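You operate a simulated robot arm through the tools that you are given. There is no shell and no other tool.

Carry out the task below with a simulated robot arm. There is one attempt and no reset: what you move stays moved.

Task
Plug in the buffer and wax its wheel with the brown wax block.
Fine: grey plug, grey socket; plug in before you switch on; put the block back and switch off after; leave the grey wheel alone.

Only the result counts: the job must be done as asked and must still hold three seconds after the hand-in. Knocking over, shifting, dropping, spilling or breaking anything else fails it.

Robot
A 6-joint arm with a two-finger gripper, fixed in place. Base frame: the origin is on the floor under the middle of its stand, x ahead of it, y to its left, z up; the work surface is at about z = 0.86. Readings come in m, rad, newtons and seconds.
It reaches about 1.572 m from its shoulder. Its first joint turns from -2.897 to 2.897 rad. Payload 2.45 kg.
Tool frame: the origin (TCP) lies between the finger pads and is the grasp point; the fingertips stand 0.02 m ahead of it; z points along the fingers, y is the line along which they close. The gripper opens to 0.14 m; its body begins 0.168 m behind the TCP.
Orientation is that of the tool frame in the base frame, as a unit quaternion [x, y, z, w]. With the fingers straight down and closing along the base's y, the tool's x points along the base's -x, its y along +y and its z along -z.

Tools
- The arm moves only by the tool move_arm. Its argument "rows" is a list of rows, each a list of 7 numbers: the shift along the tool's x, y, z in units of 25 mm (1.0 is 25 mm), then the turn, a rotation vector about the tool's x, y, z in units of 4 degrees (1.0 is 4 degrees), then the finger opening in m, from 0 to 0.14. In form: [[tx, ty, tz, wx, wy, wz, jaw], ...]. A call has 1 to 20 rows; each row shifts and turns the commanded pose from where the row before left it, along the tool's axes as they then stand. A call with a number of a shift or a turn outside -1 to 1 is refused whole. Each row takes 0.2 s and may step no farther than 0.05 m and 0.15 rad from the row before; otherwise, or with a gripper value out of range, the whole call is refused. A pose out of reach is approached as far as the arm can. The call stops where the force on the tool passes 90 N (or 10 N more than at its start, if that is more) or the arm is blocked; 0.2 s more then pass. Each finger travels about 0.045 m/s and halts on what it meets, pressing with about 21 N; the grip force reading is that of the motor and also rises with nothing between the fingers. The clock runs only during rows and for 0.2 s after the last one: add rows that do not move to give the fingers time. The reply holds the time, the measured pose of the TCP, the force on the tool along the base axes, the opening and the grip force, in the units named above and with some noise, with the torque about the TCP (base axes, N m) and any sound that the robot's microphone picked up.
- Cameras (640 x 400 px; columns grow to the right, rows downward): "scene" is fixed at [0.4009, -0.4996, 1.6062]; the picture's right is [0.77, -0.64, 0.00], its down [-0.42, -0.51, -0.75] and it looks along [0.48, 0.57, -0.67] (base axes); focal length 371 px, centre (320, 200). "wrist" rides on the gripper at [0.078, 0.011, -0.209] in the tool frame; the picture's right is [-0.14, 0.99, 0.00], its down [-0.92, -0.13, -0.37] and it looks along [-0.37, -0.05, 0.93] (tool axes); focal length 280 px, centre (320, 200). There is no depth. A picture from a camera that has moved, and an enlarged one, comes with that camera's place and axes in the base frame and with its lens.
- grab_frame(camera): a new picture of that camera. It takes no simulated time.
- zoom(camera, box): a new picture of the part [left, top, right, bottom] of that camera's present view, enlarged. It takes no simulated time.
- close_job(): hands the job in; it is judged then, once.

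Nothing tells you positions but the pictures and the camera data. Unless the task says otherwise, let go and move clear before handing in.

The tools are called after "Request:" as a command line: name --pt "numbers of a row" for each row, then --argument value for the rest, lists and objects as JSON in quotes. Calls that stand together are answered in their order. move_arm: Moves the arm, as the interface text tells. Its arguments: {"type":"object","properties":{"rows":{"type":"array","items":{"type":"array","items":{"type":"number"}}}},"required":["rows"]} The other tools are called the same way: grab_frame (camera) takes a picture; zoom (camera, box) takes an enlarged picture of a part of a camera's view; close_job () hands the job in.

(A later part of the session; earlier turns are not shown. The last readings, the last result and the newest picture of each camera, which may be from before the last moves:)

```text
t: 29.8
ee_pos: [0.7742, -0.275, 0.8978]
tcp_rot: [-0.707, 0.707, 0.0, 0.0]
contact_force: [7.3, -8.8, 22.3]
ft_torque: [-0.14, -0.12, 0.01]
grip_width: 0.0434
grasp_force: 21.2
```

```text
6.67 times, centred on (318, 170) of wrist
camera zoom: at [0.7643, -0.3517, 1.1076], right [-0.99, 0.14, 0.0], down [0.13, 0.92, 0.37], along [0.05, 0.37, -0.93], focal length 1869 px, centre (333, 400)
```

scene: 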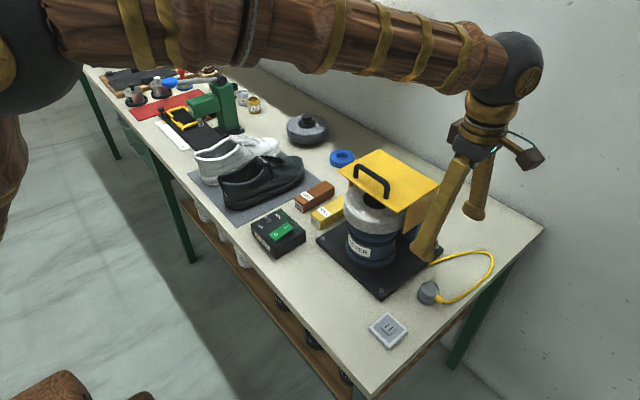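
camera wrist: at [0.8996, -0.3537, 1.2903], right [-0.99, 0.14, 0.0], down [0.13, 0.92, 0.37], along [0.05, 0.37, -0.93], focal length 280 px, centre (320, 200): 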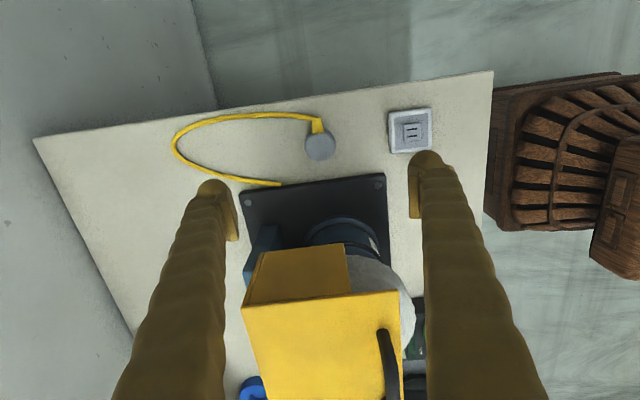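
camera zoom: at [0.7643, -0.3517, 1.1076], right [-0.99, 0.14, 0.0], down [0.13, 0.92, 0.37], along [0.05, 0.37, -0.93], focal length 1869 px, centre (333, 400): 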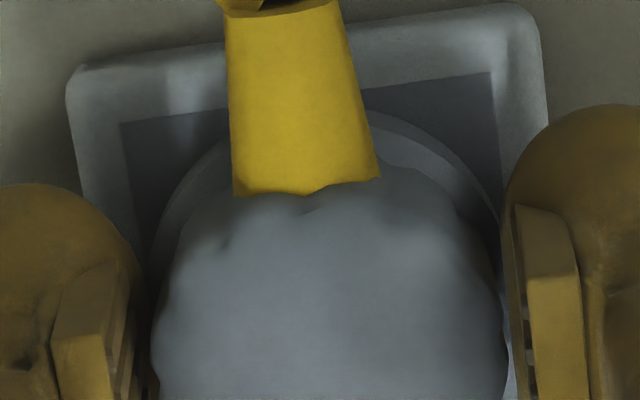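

I can't tell whether the blades have entered the slots. I'll lift the plug clear, carry it up, and tilt it so the scene camera can see its underside.

Request:
move_arm --pt "0 0 -0.3 0 0 0 0.02" --pt "0 0 -0.6 0 0 0 0.02" --pt "0 0 -1 0 0 0 0.02" --pt "0 -0.5 -1 0 0 0 0.02" --pt "0 -0.5 -1 0 0 0 0.02" --pt "0 -0.5 -1 0 0 0 0.02" --pt "0 -0.5 -1 0 0 0 0.02" --pt "0 -0.5 -1 0 0 0 0.02" --pt "0 -0.5 -1 0 0 0 0.02" --pt "0 0 -1 0 0 0 0.02" --pt "0 0 -1 0 0 0 0.02" --pt "0 0 0 0 0 0 0.02"

Request:
grab_frame --camera "scene"

Request:
grab_frame --camera "wrist"

```text
t: 32.4
ee_pos: [0.8497, -0.2758, 1.1469]
tcp_rot: [0.707, -0.707, 0.0, 0.001]
contact_force: [0.5, -0.3, -0.9]
ft_torque: [0.02, -0.04, -0.01]
grip_width: 0.0436
grasp_force: 20.8
```

```text
taken
```

scene: 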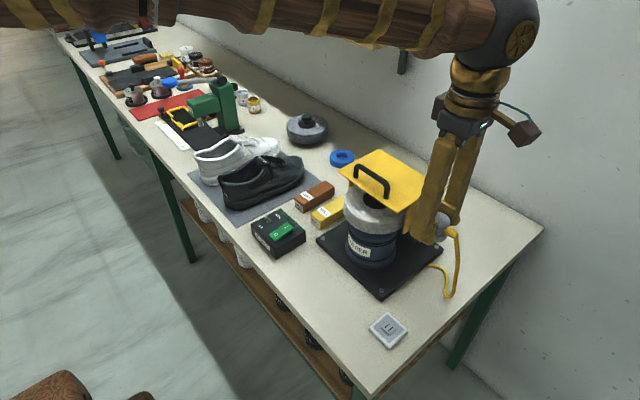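

```text
taken
camera wrist: at [0.8393, -0.3526, 1.355], right [-0.99, 0.14, 0.0], down [0.13, 0.92, 0.37], along [0.05, 0.37, -0.93], focal length 280 px, centre (320, 200)
```

wrist: 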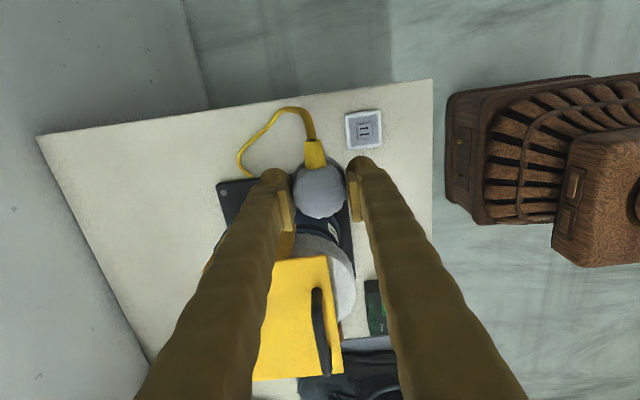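

Request:
move_arm --pt "0 0 0 -1 0 0 0.02" --pt "0 0 0 -1 0 0 0.02" --pt "0 0 0 -1 0 0 0.02" --pt "0 0 0 -1 0 0 0.02" --pt "0 0 0 -1 0 0 0.02" --pt "0 0 0 -1 0 0 0.02" --pt "0 0 0 0 0 0 0.02"

Request:
zoom --camera "scene" --box '[350, 60, 570, 300]'

```text
t: 34.0
ee_pos: [0.8499, -0.2758, 1.1462]
tcp_rot: [0.692, -0.692, -0.148, 0.147]
contact_force: [-0.4, -0.6, -1.2]
ft_torque: [0.02, -0.03, -0.02]
grip_width: 0.0438
grasp_force: 21.0
```

```text
1.67 times, centred on (460, 180) of scene
camera zoom: at [0.4009, -0.4996, 1.6062], right [0.77, -0.64, 0.0], down [-0.42, -0.51, -0.75], along [0.48, 0.57, -0.67], focal length 619 px, centre (87, 233)
```

zoom: 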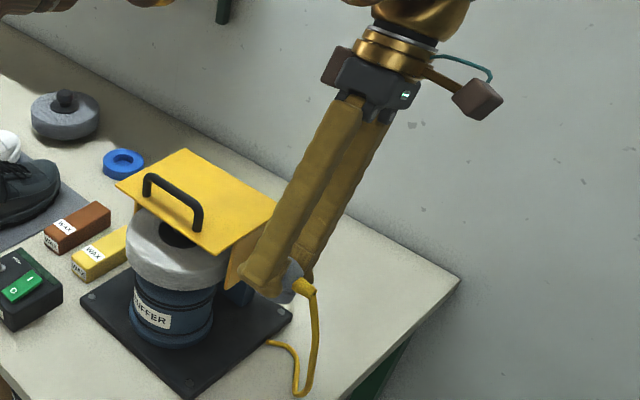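

Request:
move_arm --pt "0 0 0 -1 0 0 0.02" --pt "0 0 0 -1 0 0 0.02" --pt "0 0 0 -1 0 0 0.02" --pt "0 0 0 -1 0 0 0.02" --pt "0 0 0 -1 0 0 0.02" --pt "0 0 0 -1 0 0 0.02" --pt "0 0 0 -1 0 0 0.02" --pt "0 0 0 -1 0 0 0.02" --pt "0 0 0 0 0 0 0.02"

Request:
zoom --camera "scene" --box '[400, 190, 496, 250]'

Request:
grab_frame --camera "scene"

```text
t: 36.0
ee_pos: [0.7303, -0.2604, 1.0264]
tcp_rot: [0.628, -0.626, -0.326, 0.328]
contact_force: [1.2, 0.3, -0.6]
ft_torque: [-0.01, -0.03, 0.0]
grip_width: 0.0433
grasp_force: 21.0
out of reach, approached as far as the arm can: row 3, 4, 5, 6, 7, 8
```

```text
6.67 times, centred on (448, 220) of scene
camera zoom: at [0.4009, -0.4996, 1.6062], right [0.77, -0.64, 0.0], down [-0.42, -0.51, -0.75], along [0.48, 0.57, -0.67], focal length 2475 px, centre (-533, 67)
```

zoom: 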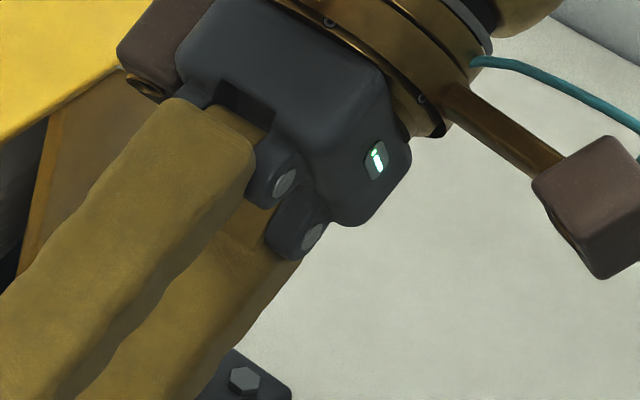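

```text
taken
```

scene: 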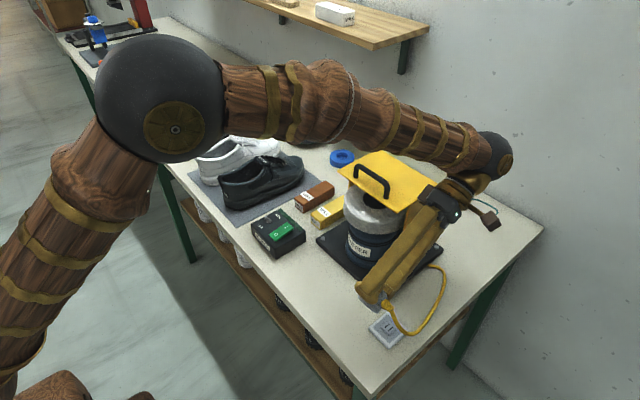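

The arm hit a reach limit and settled lower than I commanded. Nothing appears to have been touched, and the plug's underside is now in view, so I'll look before backing out.

Request:
zoom --camera "scene" --box '[345, 275, 409, 315]'

Request:
zoom --camera "scene" --box '[330, 130, 530, 330]'

```text
10.00 times, centred on (377, 295) of scene
camera zoom: at [0.4009, -0.4996, 1.6062], right [0.77, -0.64, 0.0], down [-0.42, -0.51, -0.75], along [0.48, 0.57, -0.67], focal length 3712 px, centre (-250, -750)
```

zoom: 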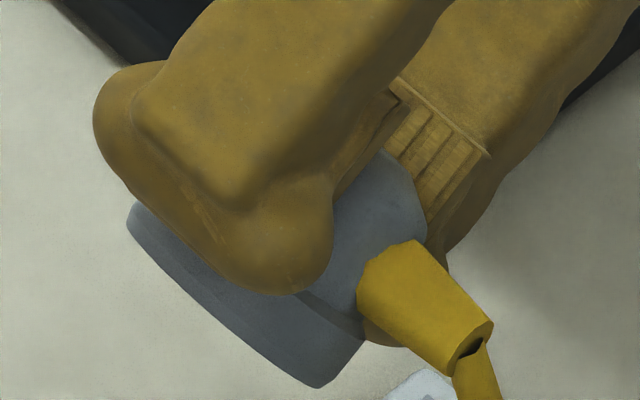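

```text
2.00 times, centred on (430, 230) of scene
camera zoom: at [0.4009, -0.4996, 1.6062], right [0.77, -0.64, 0.0], down [-0.42, -0.51, -0.75], along [0.48, 0.57, -0.67], focal length 742 px, centre (100, 140)
```

zoom: 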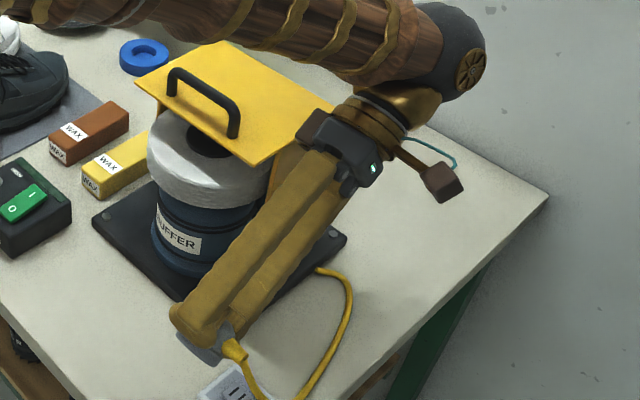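

Request:
move_arm --pt "0 0 0 1 0 0 0.02" --pt "0 0 0 1 0 0 0.02" --pt "0 0 0 1 0 0 0.02" --pt "0 0 0 1 0 0 0.02" --pt "0 0 0 1 0 0 0.02" --pt "0 0 0 1 0 0 0.02" --pt "0 0 0 1 0 0 0.02" --pt "0 0 0 1 0 0 0.02" --pt "0 0 0 0 0 0 0.02"

Request:
zoom --camera "scene" --box '[350, 60, 570, 300]'

```text
t: 38.0
ee_pos: [0.7308, -0.2606, 1.0268]
tcp_rot: [0.693, -0.691, -0.146, 0.146]
contact_force: [-0.1, -0.1, -0.5]
ft_torque: [0.03, -0.02, -0.01]
grip_width: 0.0438
grasp_force: 21.3
```

```text
1.67 times, centred on (460, 180) of scene
camera zoom: at [0.4009, -0.4996, 1.6062], right [0.77, -0.64, 0.0], down [-0.42, -0.51, -0.75], along [0.48, 0.57, -0.67], focal length 619 px, centre (87, 233)
```

zoom: 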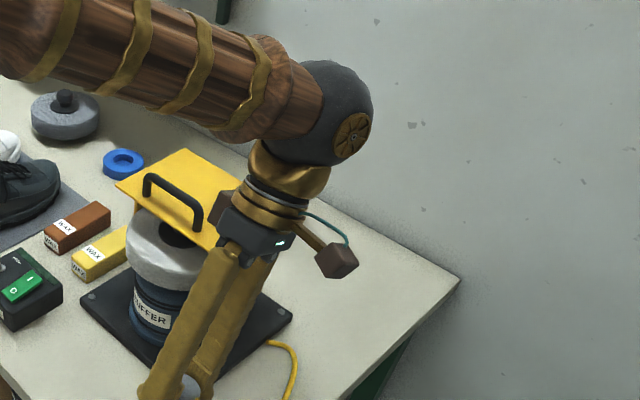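

Request:
move_arm --pt "0 0 0 1 0 0 0.02" --pt "0 0 0 1 0 0 0.02" --pt "0 0 0 1 0 0 0.02" --pt "0 0 0 1 0 0 0.02" --pt "0 0 0 1 0 0 0.02" --pt "0 0 0 1 0 0 0.02" --pt "0 0 0 0 0 0 0.02"

Request:
grab_frame --camera "scene"

Request:
grab_frame --camera "wrist"

```text
t: 39.6
ee_pos: [0.7322, -0.261, 1.027]
tcp_rot: [-0.707, 0.707, -0.001, 0.001]
contact_force: [0.5, -0.1, -0.9]
ft_torque: [0.01, 0.03, 0.0]
grip_width: 0.0435
grasp_force: 21.0
```

```text
taken
```

scene: 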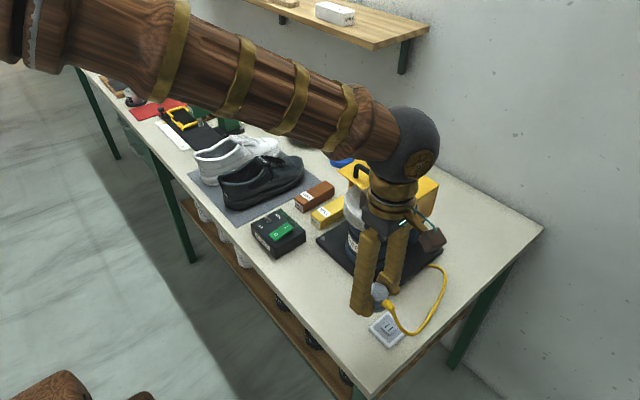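

```text
taken
camera wrist: at [0.7203, -0.3373, 1.235], right [-0.99, 0.14, 0.0], down [0.13, 0.92, 0.37], along [0.05, 0.37, -0.93], focal length 280 px, centre (320, 200)
```

wrist: 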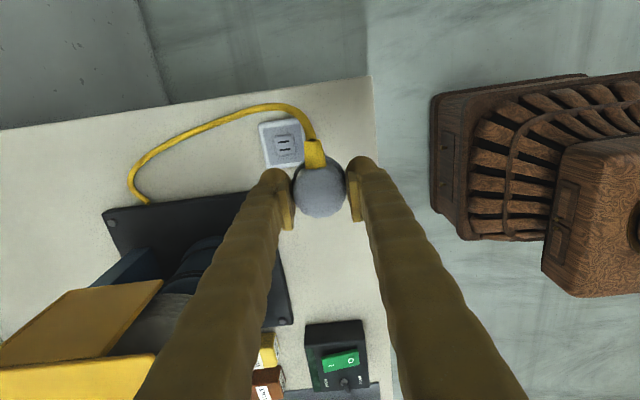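

Recovered, and nothing looks disturbed. The underside view showed no protruding blades. Next I'll check how the plug now sits in the fingers and where the slots are.

Request:
zoom --camera "wrist" --box '[240, 105, 368, 185]'

Request:
zoom --camera "wrist" --box '[270, 125, 366, 185]'

Request:
zoom --camera "scene" --box '[350, 275, 430, 355]'

```text
5.00 times, centred on (304, 145) of wrist
camera zoom: at [0.7203, -0.3373, 1.235], right [-0.99, 0.14, 0.0], down [0.13, 0.92, 0.37], along [0.05, 0.37, -0.93], focal length 1402 px, centre (400, 475)
```

zoom: 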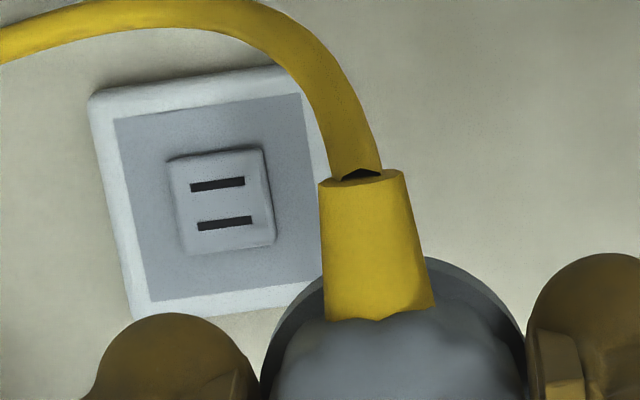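

```text
6.67 times, centred on (318, 155) of wrist
camera zoom: at [0.7203, -0.3373, 1.235], right [-0.99, 0.14, 0.0], down [0.13, 0.92, 0.37], along [0.05, 0.37, -0.93], focal length 1869 px, centre (333, 500)
```

zoom: 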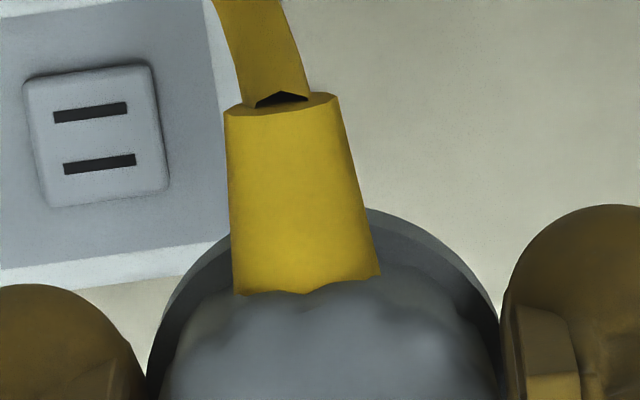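

```text
5.00 times, centred on (390, 315) of scene
camera zoom: at [0.4009, -0.4996, 1.6062], right [0.77, -0.64, 0.0], down [-0.42, -0.51, -0.75], along [0.48, 0.57, -0.67], focal length 1856 px, centre (-30, -375)
```

zoom: 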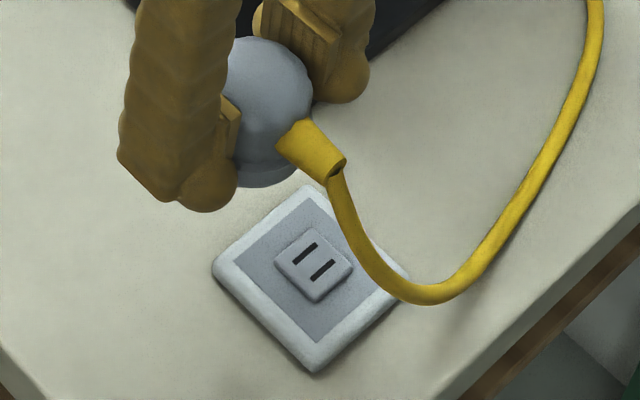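

The plug is still square in the fingers and centred on the TCP. I'll move back above the socket using the relative offset measured in this picture, then descend to hover.

Request:
move_arm --pt "0.3 -0.87 0 0 0 0 0.02" --pt "0.312 -0.874 0 0 0 0 0.02" --pt "0 0 0.9 0 0 0 0.02" --pt "0 0 0.9 0 0 0 0.02" --pt "0 0 0.9 0 0 0 0.02" --pt "0 0 0.7 0 0 0 0.02" --pt "0 0 0 0 0 0 0.02" --pt "0 0 0 0 0 0 0.02"

Request:
zoom --camera "wrist" --box '[270, 125, 366, 185]'

Request:
zoom --camera "wrist" --box '[312, 144, 360, 174]'

```text
t: 41.4
ee_pos: [0.776, -0.2755, 0.9422]
tcp_rot: [-0.707, 0.708, 0.0, -0.001]
contact_force: [0.9, 0.6, -0.8]
ft_torque: [-0.03, -0.03, 0.0]
grip_width: 0.0438
grasp_force: 20.2
```

```text
6.67 times, centred on (318, 155) of wrist
camera zoom: at [0.7644, -0.3529, 1.1498], right [-0.99, 0.14, 0.0], down [0.13, 0.92, 0.37], along [0.05, 0.37, -0.93], focal length 1869 px, centre (333, 500)
```

zoom: 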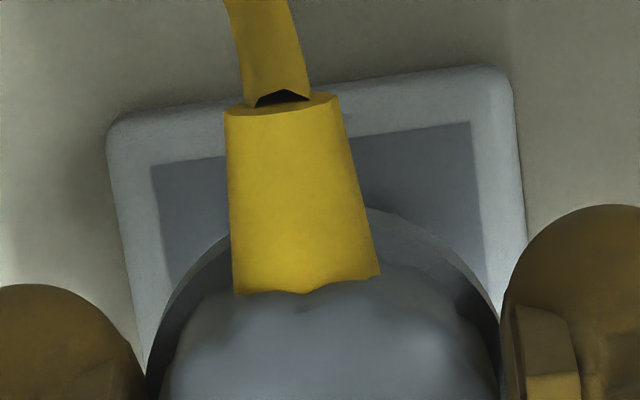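

```text
13.33 times, centred on (336, 159) of wrist
camera zoom: at [0.7644, -0.3529, 1.1498], right [-0.99, 0.14, 0.0], down [0.13, 0.92, 0.37], along [0.05, 0.37, -0.93], focal length 3738 px, centre (107, 747)
```

zoom: 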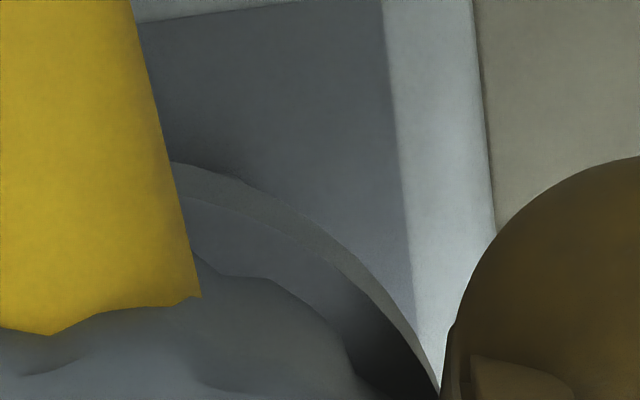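

Request:
move_arm --pt "-0.015 0.02 0.4 0 0 0 0.02" --pt "0 0 0.4 0 0 0 0.02" --pt "0 0 0.4 0 0 0 0.02" --pt "0 0 0 0 0 0 0.02"

Request:
move_arm --pt "0 0 0.1 0 0 0 0.02" --pt "0 0 0.1 0 0 0 0.02" --pt "0 0 0 0 0 0 0.02"

Request:
move_arm --pt "0 0 0.06 0 0 0 0.02" --pt "0 0 0 0 0 0 0.02"

Request:
move_arm --pt "0 0 0.06 0 0 0 0.02" --pt "0 0 0 0 0 0 0.02"

Request:
move_arm --pt "0 0 0.06 0 0 0 0.02" --pt "0 0 0 0 0 0 0.02"

```text
t: 42.4
ee_pos: [0.775, -0.2758, 0.9116]
tcp_rot: [-0.706, 0.708, 0.0, 0.0]
contact_force: [0.3, 0.2, -1.2]
ft_torque: [-0.01, 0.0, 0.01]
grip_width: 0.044
grasp_force: 21.8
```

```text
t: 43.2
ee_pos: [0.7739, -0.2764, 0.9074]
tcp_rot: [0.707, -0.707, 0.0, 0.001]
contact_force: [0.1, 0.4, -1.2]
ft_torque: [-0.01, 0.03, -0.02]
grip_width: 0.0436
grasp_force: 20.8
```

```text
t: 43.8
ee_pos: [0.7736, -0.2747, 0.9039]
tcp_rot: [0.707, -0.707, 0.0, -0.001]
contact_force: [-0.4, -0.3, -2.7]
ft_torque: [0.03, -0.01, 0.02]
grip_width: 0.0436
grasp_force: 21.2
```

```text
t: 44.4
ee_pos: [0.7742, -0.2752, 0.9035]
tcp_rot: [0.708, -0.707, 0.0, 0.0]
contact_force: [-0.1, 0.3, -1.6]
ft_torque: [0.02, 0.0, -0.03]
grip_width: 0.0437
grasp_force: 20.5
```

```text
t: 45.0
ee_pos: [0.7744, -0.2751, 0.9027]
tcp_rot: [0.708, -0.706, 0.0, 0.0]
contact_force: [0.0, -0.1, -0.9]
ft_torque: [0.0, 0.02, 0.0]
grip_width: 0.0434
grasp_force: 21.1
```

Request:
move_arm --pt "0 0 0.06 0 0 0 0.02" --pt "0 0 0 0 0 0 0.02"

Request:
move_arm --pt "0 0 0.06 0 0 0 0.02" --pt "0 0 0 0 0 0 0.02"

Request:
move_arm --pt "0 0 0.06 0 0 0 0.02" --pt "0 0 0 0 0 0 0.02"

```text
t: 45.6
ee_pos: [0.7745, -0.2761, 0.901]
tcp_rot: [0.707, -0.707, 0.0, 0.0]
contact_force: [-0.5, -0.7, -1.9]
ft_torque: [0.0, 0.0, 0.01]
grip_width: 0.0437
grasp_force: 21.3
```

```text
t: 46.2
ee_pos: [0.7735, -0.2748, 0.8997]
tcp_rot: [0.707, -0.707, 0.001, 0.0]
contact_force: [-0.4, -0.1, -0.8]
ft_torque: [0.03, 0.01, -0.01]
grip_width: 0.0435
grasp_force: 21.2
```

```text
t: 46.8
ee_pos: [0.7745, -0.2756, 0.8989]
tcp_rot: [-0.707, 0.707, -0.001, 0.001]
contact_force: [5.9, 6.2, 27.3]
ft_torque: [-0.06, -0.05, 0.0]
grip_width: 0.0438
grasp_force: 20.7
```

Contact comes again at the same height, so the plug is resting on or in the socket. I'll ease off the pressure, open the fingers slightly, and look at how it sits.

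Request:
move_arm --pt "0 0 -0.03 0 0 0 0.02" --pt "0 0 0 0 0 0 0.06" --pt "0 0 0 0 0 0 0.08" --pt "0 0 0 0 0 0 0.1" --pt "0 0 0 0 0 0 0.1" --pt "0 0 0 0 0 0 0.1"

Request:
zoom --camera "wrist" --box '[260, 125, 380, 200]'

Request:
zoom --camera "scene" --box '[354, 300, 434, 350]'

```text
t: 48.2
ee_pos: [0.7742, -0.2745, 0.8984]
tcp_rot: [-0.706, 0.708, 0.0, 0.0]
contact_force: [-0.1, -0.9, 0.6]
ft_torque: [0.01, 0.0, 0.0]
grip_width: 0.0998
grasp_force: 0.1
```

```text
5.33 times, centred on (320, 162) of wrist
camera zoom: at [0.7635, -0.3519, 1.1071], right [-0.99, 0.14, 0.0], down [0.13, 0.92, 0.37], along [0.05, 0.37, -0.93], focal length 1495 px, centre (320, 400)
```

zoom: 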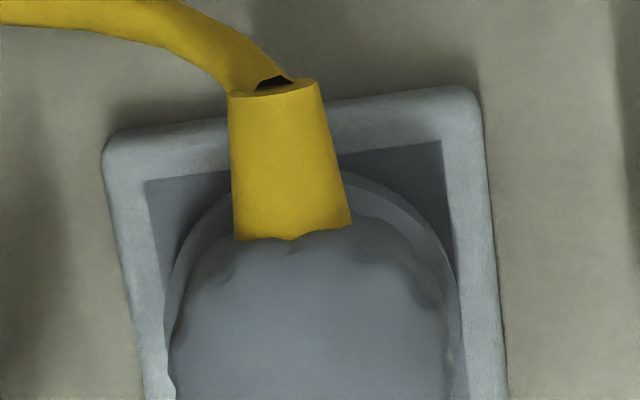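

```text
8.00 times, centred on (394, 325) of scene
camera zoom: at [0.4009, -0.4996, 1.6062], right [0.77, -0.64, 0.0], down [-0.42, -0.51, -0.75], along [0.48, 0.57, -0.67], focal length 2970 px, centre (-272, -800)
```

zoom: 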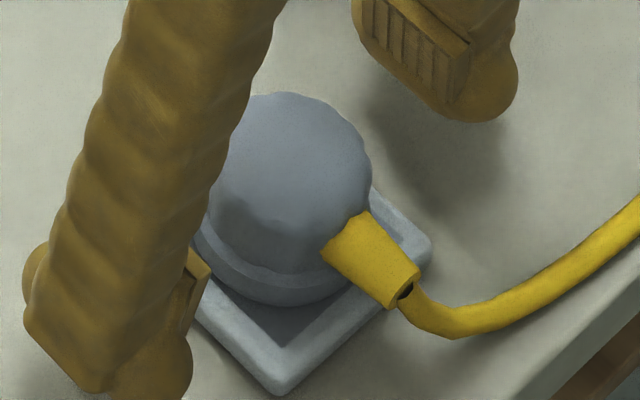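

Request:
zoom --camera "scene" --box '[372, 322, 404, 352]'

Request:
zoom --camera "scene" --box '[376, 308, 416, 348]'

```text
13.33 times, centred on (388, 337) of scene
camera zoom: at [0.4009, -0.4996, 1.6062], right [0.77, -0.64, 0.0], down [-0.42, -0.51, -0.75], along [0.48, 0.57, -0.67], focal length 4950 px, centre (-587, -1627)
```

zoom: 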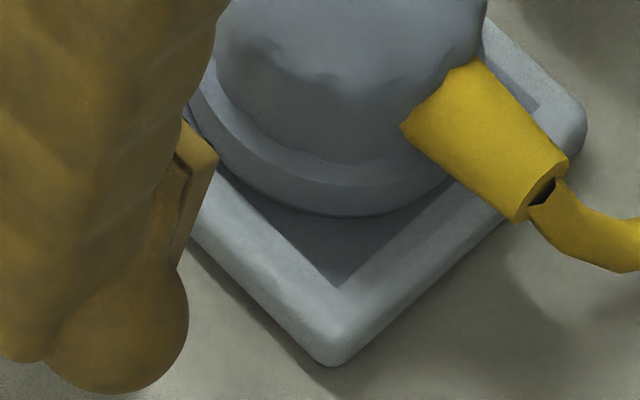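

```text
10.00 times, centred on (396, 328) of scene
camera zoom: at [0.4009, -0.4996, 1.6062], right [0.77, -0.64, 0.0], down [-0.42, -0.51, -0.75], along [0.48, 0.57, -0.67], focal length 3712 px, centre (-440, -1080)
```

zoom: 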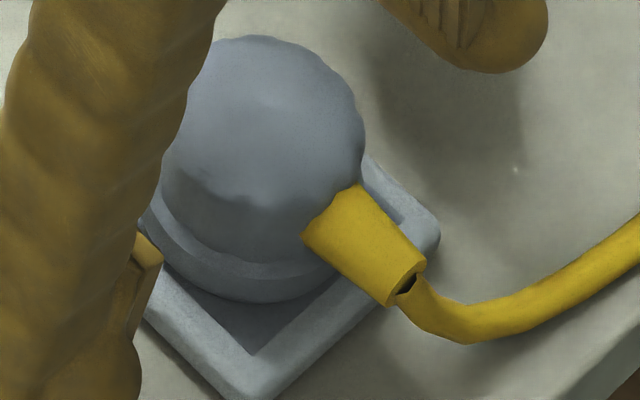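

The plug now sits upright, centred on the socket's raised face, with the flange perhaps 4 mm above the plate. I'll raise the hand, close the fingers, and press straight down on top of the plug to seat it.

Request:
move_arm --pt "0 0 -1 0 0 0 0.1" --pt "0 0 -1 0 0 0 0.1" --pt "0 0 -0.8 0 0 0 0.1" --pt "0 0 0 0 0 0 0" --pt "0 0 0 0 0 0 0" --pt "0 0 0 0 0 0 0" --pt "0 0 0 0 0 0 0" --pt "0 0 0 0 0 0 0" --pt "0 0 0 0 0 0 0" --pt "0 0 0 0 0 0 0"

Request:
zoom --camera "scene" --box '[354, 270, 434, 350]'

Request:
zoom --camera "wrist" --box '[240, 100, 400, 200]'

```text
t: 50.4
ee_pos: [0.7744, -0.2755, 0.9689]
tcp_rot: [-0.707, 0.707, 0.0, 0.0]
contact_force: [0.4, -0.1, 0.5]
ft_torque: [0.0, -0.01, 0.01]
grip_width: 0.0
grasp_force: 21.2
```

```text
5.00 times, centred on (394, 310) of scene
camera zoom: at [0.4009, -0.4996, 1.6062], right [0.77, -0.64, 0.0], down [-0.42, -0.51, -0.75], along [0.48, 0.57, -0.67], focal length 1856 px, centre (-50, -350)
```

zoom: 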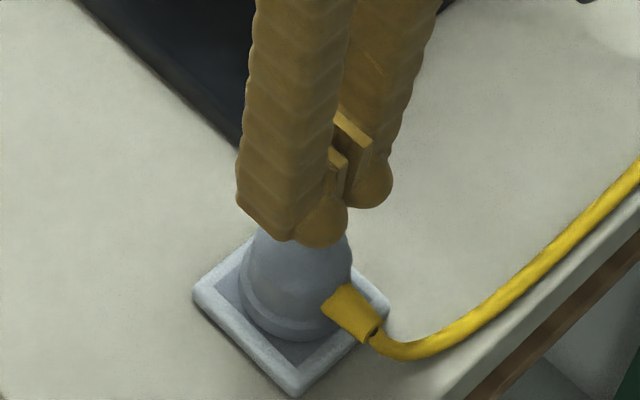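

```text
4.00 times, centred on (320, 150) of wrist
camera zoom: at [0.7635, -0.3523, 1.1771], right [-0.99, 0.14, 0.0], down [0.13, 0.92, 0.37], along [0.05, 0.37, -0.93], focal length 1122 px, centre (320, 400)
```

zoom: 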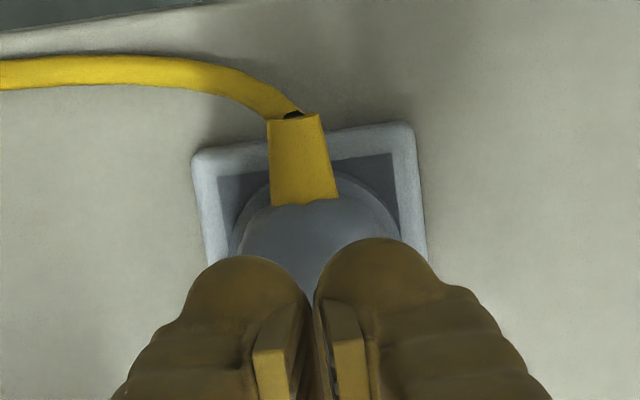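

Request:
move_arm --pt "0 0 0.6 0 0 0 0" --pt "0 0 0.6 0 0 0 0" --pt "0 0 0.2 0 0 0 0" --pt "0 0 0 0 0 0 0"

Request:
move_arm --pt "0 0 0.1 0 0 0 0" --pt "0 0 0.1 0 0 0 0" --pt "0 0 0 0 0 0 0"

```text
t: 51.4
ee_pos: [0.7742, -0.2753, 0.9328]
tcp_rot: [-0.707, 0.707, 0.0, -0.001]
contact_force: [-0.8, -0.7, 0.0]
ft_torque: [0.0, 0.02, -0.01]
grip_width: 0.0001
grasp_force: 21.0
```

```text
t: 52.2
ee_pos: [0.775, -0.275, 0.9305]
tcp_rot: [0.707, -0.707, 0.001, -0.001]
contact_force: [-19.1, 6.1, 69.4]
ft_torque: [0.13, 0.51, -0.01]
grip_width: 0.0059
grasp_force: 21.1
```

Request:
move_arm --pt "0 0 -0.15 0 0 0 0" --pt "0 0 -0.6 0 0 0 0" --pt "0 0 -1 0 0 0 0" --pt "0 0 0 0 0 0 0"

Request:
zoom --camera "scene" --box '[362, 300, 426, 352]'

Request:
zoom --camera "wrist" --box '[260, 110, 380, 185]'

```text
t: 53.2
ee_pos: [0.7739, -0.2745, 0.9725]
tcp_rot: [0.707, -0.707, 0.0, 0.0]
contact_force: [0.5, -0.3, 0.4]
ft_torque: [0.03, -0.01, -0.03]
grip_width: 0.0
grasp_force: 21.5
```

```text
7.69 times, centred on (394, 326) of scene
camera zoom: at [0.4009, -0.4996, 1.6062], right [0.77, -0.64, 0.0], down [-0.42, -0.51, -0.75], along [0.48, 0.57, -0.67], focal length 2856 px, centre (-249, -769)
```

zoom: 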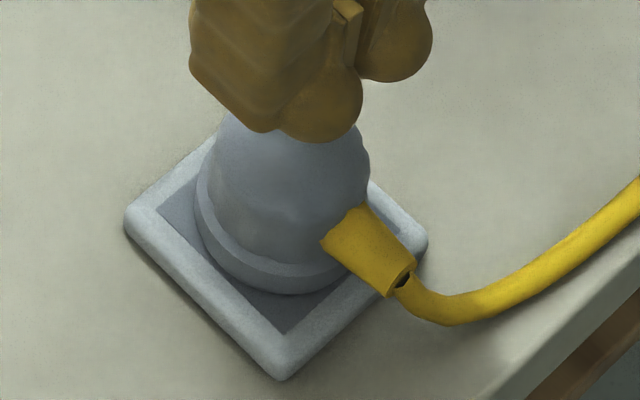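

```text
5.33 times, centred on (320, 148) of wrist
camera zoom: at [0.7635, -0.3517, 1.1802], right [-0.99, 0.14, 0.0], down [0.13, 0.92, 0.37], along [0.05, 0.37, -0.93], focal length 1495 px, centre (320, 480)
```

zoom: 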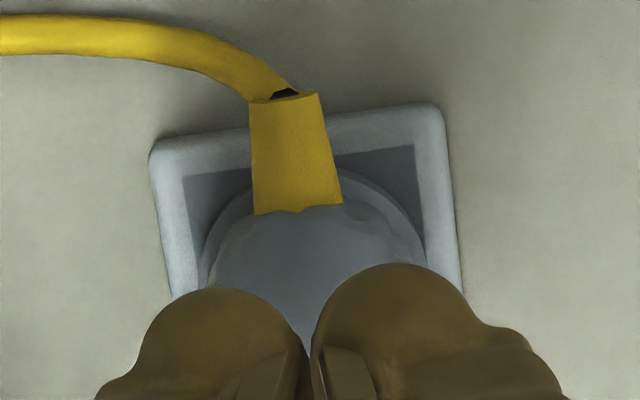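

Pressing with about 69 N did not move it, so the blades are probably resting on the socket face rather than in the slots. I'll regrip the plug and inspect its underside by tilting it sideways in a roomier spot.

Request:
move_arm --pt "0 0 0 0 0 0 0.1" --pt "0 0 0 0 0 0 0.1" --pt "0 0 0 0 0 0 0.1" --pt "0 0 0 0 0 0 0.1" --pt "0 0 0 0 0 0 0.1" --pt "0 0 0 0 0 0 0.1" --pt "0 0 1 0 0 0 0.1" --pt "0 0 1 0 0 0 0.1" --pt "0 0 1 0 0 0 0.1" --pt "0 0 0 0 0 0 0.1" --pt "0 0 0 0 0 0 0.02" --pt "0 0 0 0 0 0 0.02" --pt "0 0 0 0 0 0 0.02" --pt "0 0 0 0 0 0 0.02" --pt "0 0 0 0 0 0 0.02" --pt "0 0 0 0 0 0 0.02"

Request:
zoom --camera "wrist" --box '[260, 125, 380, 200]'

```text
t: 56.6
ee_pos: [0.7739, -0.2753, 0.8968]
tcp_rot: [0.707, -0.707, 0.001, 0.0]
contact_force: [38.4, 0.6, -10.3]
ft_torque: [0.02, 0.1, 0.09]
grip_width: 0.0439
grasp_force: 20.8
```

```text
5.33 times, centred on (320, 162) of wrist
camera zoom: at [0.7636, -0.3521, 1.1053], right [-0.99, 0.14, 0.0], down [0.13, 0.92, 0.37], along [0.05, 0.36, -0.93], focal length 1495 px, centre (320, 400)
```

zoom: 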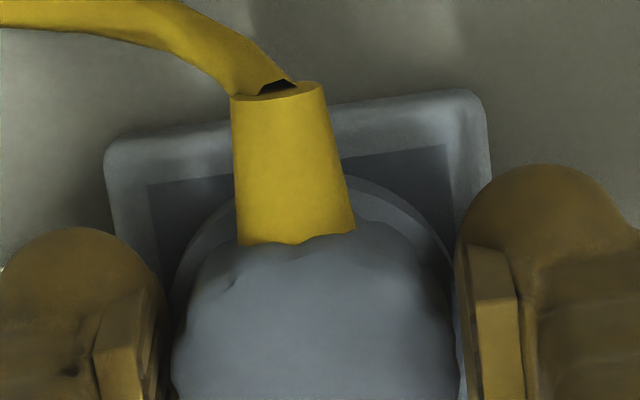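

The sideways force of 38 N after gripping means the socket is now holding the plug firmly. I'll shift the hand 1 mm toward +x to relieve this and watch the forces.

Request:
move_arm --pt "0 -0.04 0 0 0 0 0.02" --pt "0 0 0 0 0 0 0.02"

Request:
zoom --camera "scene" --box '[362, 300, 426, 352]'

```text
t: 57.2
ee_pos: [0.7751, -0.276, 0.8969]
tcp_rot: [-0.706, 0.708, 0.001, 0.0]
contact_force: [27.3, -3.9, -3.9]
ft_torque: [0.01, -0.1, 0.06]
grip_width: 0.0434
grasp_force: 21.3
```

```text
7.69 times, centred on (394, 326) of scene
camera zoom: at [0.4009, -0.4996, 1.6062], right [0.77, -0.64, 0.0], down [-0.42, -0.51, -0.75], along [0.48, 0.57, -0.67], focal length 2856 px, centre (-249, -769)
```

zoom: 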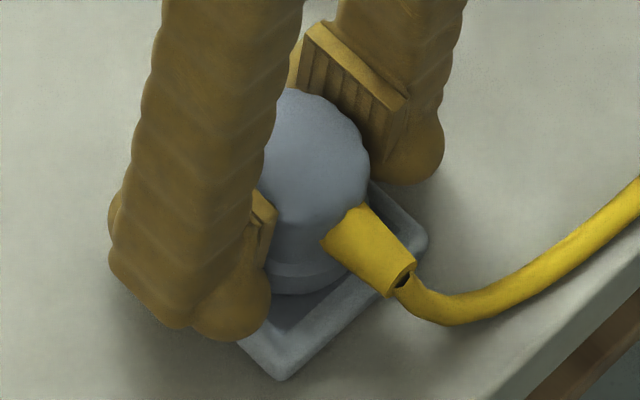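

Request:
move_arm --pt "0 -0.04 0 0 0 0 0.02" --pt "0 0 0 0 0 0 0.02"

Request:
move_arm --pt "0 -0.03 0 0 0 0 0.02" --pt "0 0 0 0 0 0 0.02"

```text
t: 57.8
ee_pos: [0.7754, -0.2754, 0.8972]
tcp_rot: [0.707, -0.707, 0.0, 0.001]
contact_force: [2.5, -6.3, 6.6]
ft_torque: [-0.05, 0.08, -0.01]
grip_width: 0.0437
grasp_force: 20.9
```

```text
t: 58.4
ee_pos: [0.7746, -0.2755, 0.8974]
tcp_rot: [0.707, -0.707, -0.001, 0.0]
contact_force: [-22.8, -8.8, 12.0]
ft_torque: [-0.09, 0.21, -0.03]
grip_width: 0.0437
grasp_force: 20.9
```

The socket holds the plug rigidly in x, even with a slight upward pull and no downward load, so the blades are engaged. I'll re-centre the hand, give one more firm push with the grip, then release and check.

Request:
move_arm --pt "-0.01 0.02 0 0 0 0 0.02" --pt "0 0 0 0 0 0 0.02"

Request:
move_arm --pt "0 0 -0.04 0 0 0 0.02" --pt "0 0 0 0 0 0 0.02"

```text
t: 59.0
ee_pos: [0.7752, -0.2754, 0.8964]
tcp_rot: [-0.707, 0.707, 0.0, 0.0]
contact_force: [-29.2, -12.2, 7.6]
ft_torque: [-0.04, 0.2, 0.06]
grip_width: 0.0437
grasp_force: 20.9
```

```text
t: 59.6
ee_pos: [0.776, -0.2761, 0.8973]
tcp_rot: [0.707, -0.707, -0.001, 0.0]
contact_force: [-32.6, -17.4, -15.7]
ft_torque: [0.02, -0.19, 0.15]
grip_width: 0.0438
grasp_force: 21.1
```

Request:
move_arm --pt "0.01 0.03 0.05 0 0 0 0.02" --pt "0 0 0 0 0 0 0.02"

Request:
move_arm --pt "0 0 0 0 0 0 0.06" --pt "0 0 0 0 0 0 0.08" --pt "0 0 0 0 0 0 0.1" --pt "0 0 0 0 0 0 0.1" --pt "0 0 0 0 0 0 0.1" --pt "0 0 0 0 0 0 0.1"

Request:
zoom --camera "wrist" --box '[260, 125, 380, 200]'

Request:
zoom --camera "scene" --box '[362, 300, 426, 352]'

```text
t: 60.2
ee_pos: [0.7753, -0.2754, 0.897]
tcp_rot: [-0.707, 0.707, 0.0, 0.001]
contact_force: [-0.8, 1.3, -0.8]
ft_torque: [-0.01, -0.03, -0.07]
grip_width: 0.0439
grasp_force: 20.8
```

```text
t: 61.6
ee_pos: [0.7765, -0.2749, 0.8974]
tcp_rot: [-0.707, 0.707, 0.0, 0.0]
contact_force: [-0.6, -0.2, 0.6]
ft_torque: [-0.01, 0.02, -0.02]
grip_width: 0.1002
grasp_force: 0.0
```

```text
5.33 times, centred on (320, 162) of wrist
camera zoom: at [0.7649, -0.3518, 1.1054], right [-0.99, 0.14, 0.0], down [0.13, 0.92, 0.37], along [0.05, 0.37, -0.93], focal length 1495 px, centre (320, 400)
```

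zoom: 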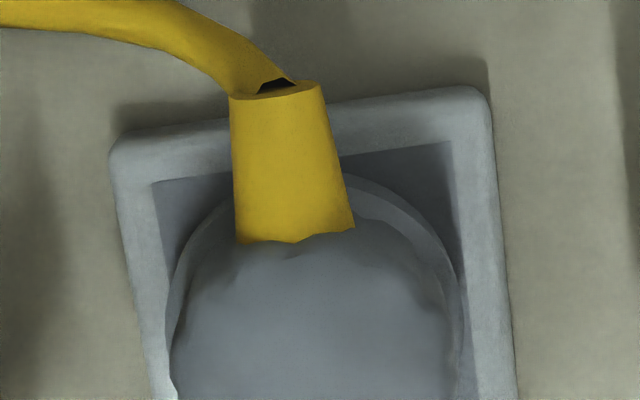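

```text
7.69 times, centred on (394, 326) of scene
camera zoom: at [0.4009, -0.4996, 1.6062], right [0.77, -0.64, 0.0], down [-0.42, -0.51, -0.75], along [0.48, 0.57, -0.67], focal length 2856 px, centre (-249, -769)
```

zoom: 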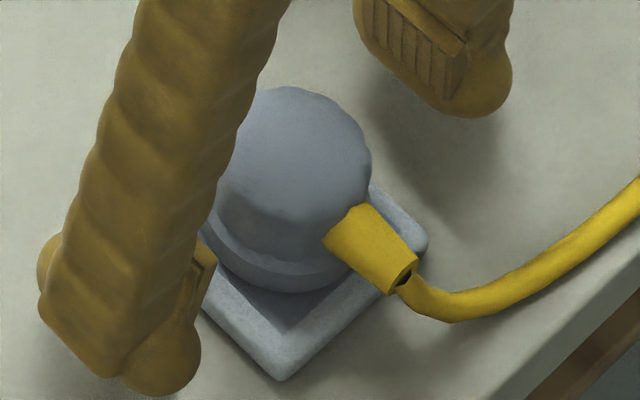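

Gentle pulling was resisted, though the plug may have risen about 1 mm while I was testing. I'll press it down once more from above with closed fingers.

Request:
move_arm --pt "0 0 -1 0 0 0 0.1" --pt "0 0 -1 0 0 0 0.1" --pt "0 0 -0.4 0 0 0 0.1" --pt "0 0 0 0 0 0 0" --pt "0 0 0 0 0 0 0" --pt "0 0 0 0 0 0 0" --pt "0 0 0 0 0 0 0" --pt "0 0 0 0 0 0 0" --pt "0 0 0 0 0 0 0" --pt "0 0 0 0 0 0 0" --pt "0 0 0.6 0 0 0 0" --pt "0 0 0.3 0 0 0 0" --pt "0 0 0 0 0 0 0"

Request:
move_arm --pt "0 0 0.08 0 0 0 0" --pt "0 0 0 0 0 0 0"

```text
t: 64.4
ee_pos: [0.7766, -0.2738, 0.9354]
tcp_rot: [-0.707, 0.708, 0.0, 0.0]
contact_force: [-0.2, -0.8, -0.4]
ft_torque: [0.02, 0.03, 0.0]
grip_width: 0.0
grasp_force: 21.2
```

```text
t: 65.0
ee_pos: [0.7763, -0.2751, 0.9323]
tcp_rot: [0.707, -0.707, 0.0, 0.001]
contact_force: [-0.5, -0.1, 0.0]
ft_torque: [0.0, -0.02, -0.02]
grip_width: 0.0002
grasp_force: 20.8
```

Request:
move_arm --pt "0 0 0.06 0 0 0 0" --pt "0 0 0 0 0 0 0"

Request:
move_arm --pt "0 0 0.06 0 0 0 0" --pt "0 0 0 0 0 0 0"

```text
t: 65.6
ee_pos: [0.7758, -0.2752, 0.9321]
tcp_rot: [0.707, -0.707, 0.001, 0.0]
contact_force: [0.8, 1.7, 6.9]
ft_torque: [0.03, 0.03, 0.01]
grip_width: 0.0059
grasp_force: 21.0
```

```text
t: 66.2
ee_pos: [0.7761, -0.2756, 0.9303]
tcp_rot: [0.708, -0.707, 0.001, -0.001]
contact_force: [-2.5, 3.1, 35.1]
ft_torque: [0.09, 0.08, 0.01]
grip_width: 0.0061
grasp_force: 20.7
```

Request:
move_arm --pt "0 0 0.05 0 0 0 0" --pt "0 0 0 0 0 0 0" --pt "0 0 0 0 0 0 0"

Request:
zoom --camera "scene" --box '[362, 300, 426, 352]'

```text
t: 67.0
ee_pos: [0.776, -0.2749, 0.9314]
tcp_rot: [0.707, -0.707, 0.002, -0.001]
contact_force: [-3.8, 0.7, 74.0]
ft_torque: [0.02, 0.17, 0.0]
grip_width: 0.0059
grasp_force: 20.6
```

```text
7.69 times, centred on (394, 326) of scene
camera zoom: at [0.4009, -0.4996, 1.6062], right [0.77, -0.64, 0.0], down [-0.42, -0.51, -0.75], along [0.48, 0.57, -0.67], focal length 2856 px, centre (-249, -769)
```

zoom: 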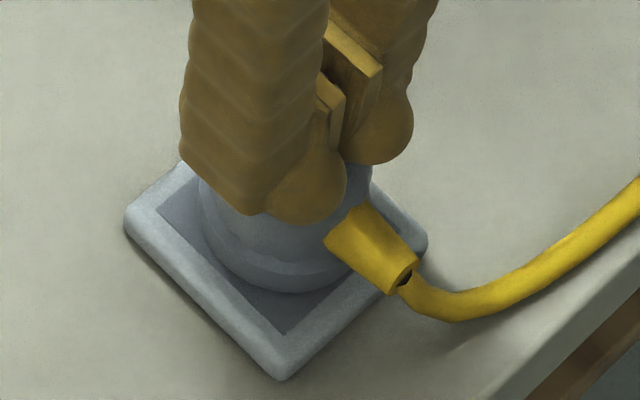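

Request:
move_arm --pt "0 0 -0.2 0 0 0 0" --pt "0 0 -1 0 0 0 0" --pt "0 0 -1 0 0 0 0" --pt "0 0 -1 0 0 0 0" --pt "0 0 0 0 0 0 0"

Request:
zoom --camera "scene" --box '[362, 300, 426, 352]'

Request:
zoom --camera "scene" --box '[240, 200, 320, 265]'

Request:
zoom --camera "scene" --box '[300, 130, 460, 300]'

```text
t: 68.2
ee_pos: [0.7747, -0.2741, 1.0079]
tcp_rot: [-0.707, 0.707, -0.001, 0.0]
contact_force: [-0.8, -1.3, -0.6]
ft_torque: [0.03, 0.03, 0.01]
grip_width: 0.0001
grasp_force: 20.9
```

```text
7.69 times, centred on (394, 326) of scene
camera zoom: at [0.4009, -0.4996, 1.6062], right [0.77, -0.64, 0.0], down [-0.42, -0.51, -0.75], along [0.48, 0.57, -0.67], focal length 2856 px, centre (-249, -769)
```

zoom: 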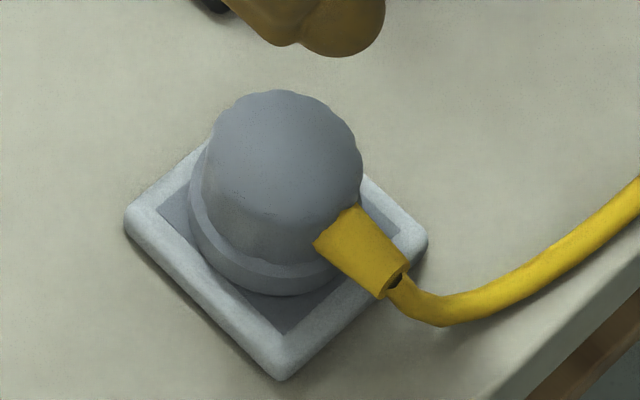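

```text
6.15 times, centred on (280, 232) of scene
camera zoom: at [0.4009, -0.4996, 1.6062], right [0.77, -0.64, 0.0], down [-0.42, -0.51, -0.75], along [0.48, 0.57, -0.67], focal length 2285 px, centre (566, 0)
```

zoom: 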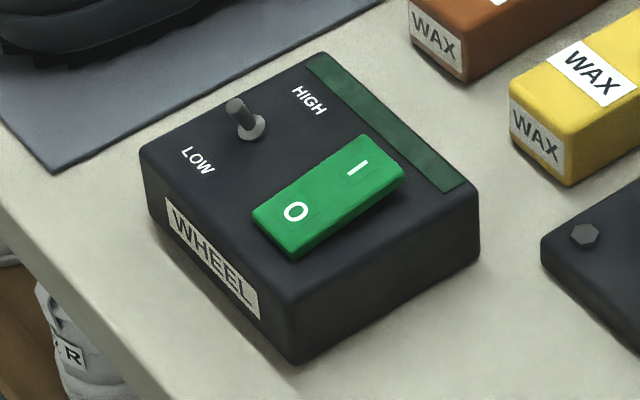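

```text
2.35 times, centred on (380, 215) of scene
camera zoom: at [0.4009, -0.4996, 1.6062], right [0.77, -0.64, 0.0], down [-0.42, -0.51, -0.75], along [0.48, 0.57, -0.67], focal length 874 px, centre (179, 165)
```

zoom: 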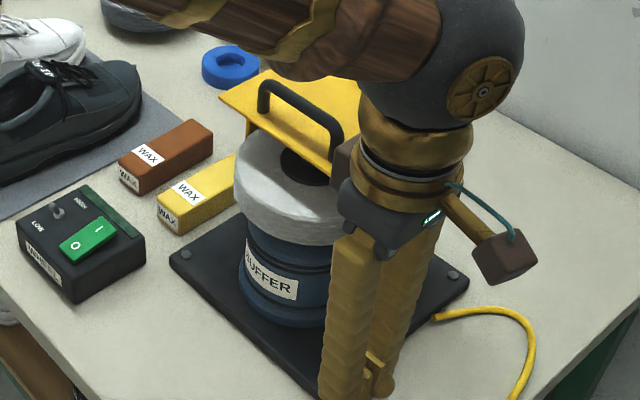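

Request:
zoom --camera "wrist" --box '[260, 100, 380, 175]'

Request:
zoom --camera "scene" --box '[372, 306, 412, 346]'

```text
5.33 times, centred on (320, 138) of wrist
camera zoom: at [0.7648, -0.3509, 1.2169], right [-0.99, 0.14, 0.0], down [0.13, 0.92, 0.37], along [0.05, 0.37, -0.93], focal length 1495 px, centre (320, 533)
```

zoom: 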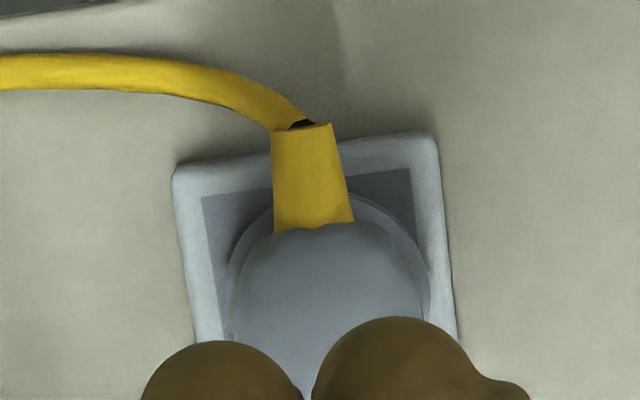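

```text
10.00 times, centred on (392, 326) of scene
camera zoom: at [0.4009, -0.4996, 1.6062], right [0.77, -0.64, 0.0], down [-0.42, -0.51, -0.75], along [0.48, 0.57, -0.67], focal length 3712 px, centre (-400, -1060)
```

zoom: 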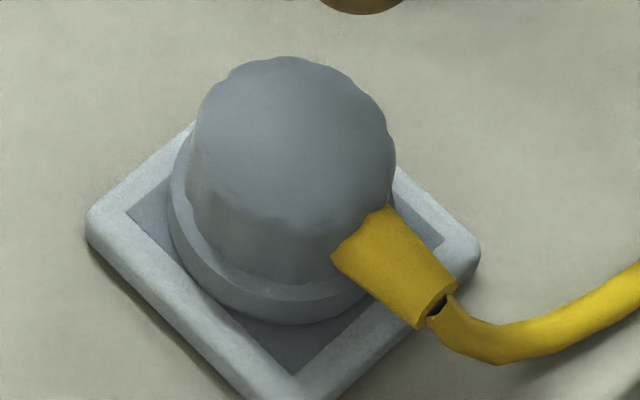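

The last picture shows the plug shifted about 2 mm and loose, so it is only resting on the socket. I'll regrip it and take it to an open spot to inspect its underside.

Request:
move_arm --pt "0 0.08 0 0 0 0 0.1" --pt "0 0 0 0 0 0 0.1" --pt "0 0 0 0 0 0 0.1" --pt "0 0 0 0 0 0 0.1" --pt "0 0 0 0 0 0 0.1" --pt "0 0 0 0 0 0 0.1" --pt "0 0 1 0 0 0 0.1" --pt "0 0 1 0 0 0 0.1" --pt "0 0 1 0 0 0 0.1" --pt "0 0 1 0 0 0 0.1" --pt "0 0 0.2 0 0 0 0.1" --pt "0 0 0 0 0 0 0.02" --pt "0 0 0 0 0 0 0.02" --pt "0 0 0 0 0 0 0.02" --pt "0 0 0 0 0 0 0.02" --pt "0 0 0 0 0 0 0.02" --pt "0 0 0 0 0 0 0.02"

Request:
zoom --camera "wrist" --box '[260, 125, 380, 200]'

```text
t: 71.8
ee_pos: [0.7746, -0.2749, 0.9052]
tcp_rot: [0.707, -0.707, -0.001, 0.0]
contact_force: [-0.6, 0.5, -0.6]
ft_torque: [0.02, -0.02, 0.01]
grip_width: 0.0435
grasp_force: 21.1
```

```text
5.33 times, centred on (320, 162) of wrist
camera zoom: at [0.7637, -0.3518, 1.1117], right [-0.99, 0.14, 0.0], down [0.13, 0.92, 0.37], along [0.05, 0.37, -0.93], focal length 1495 px, centre (320, 400)
```

zoom: 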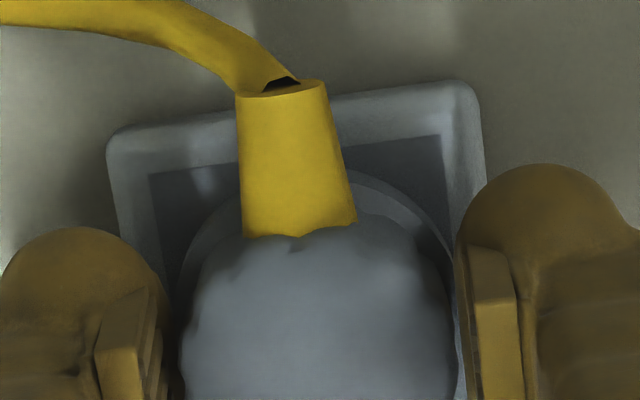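

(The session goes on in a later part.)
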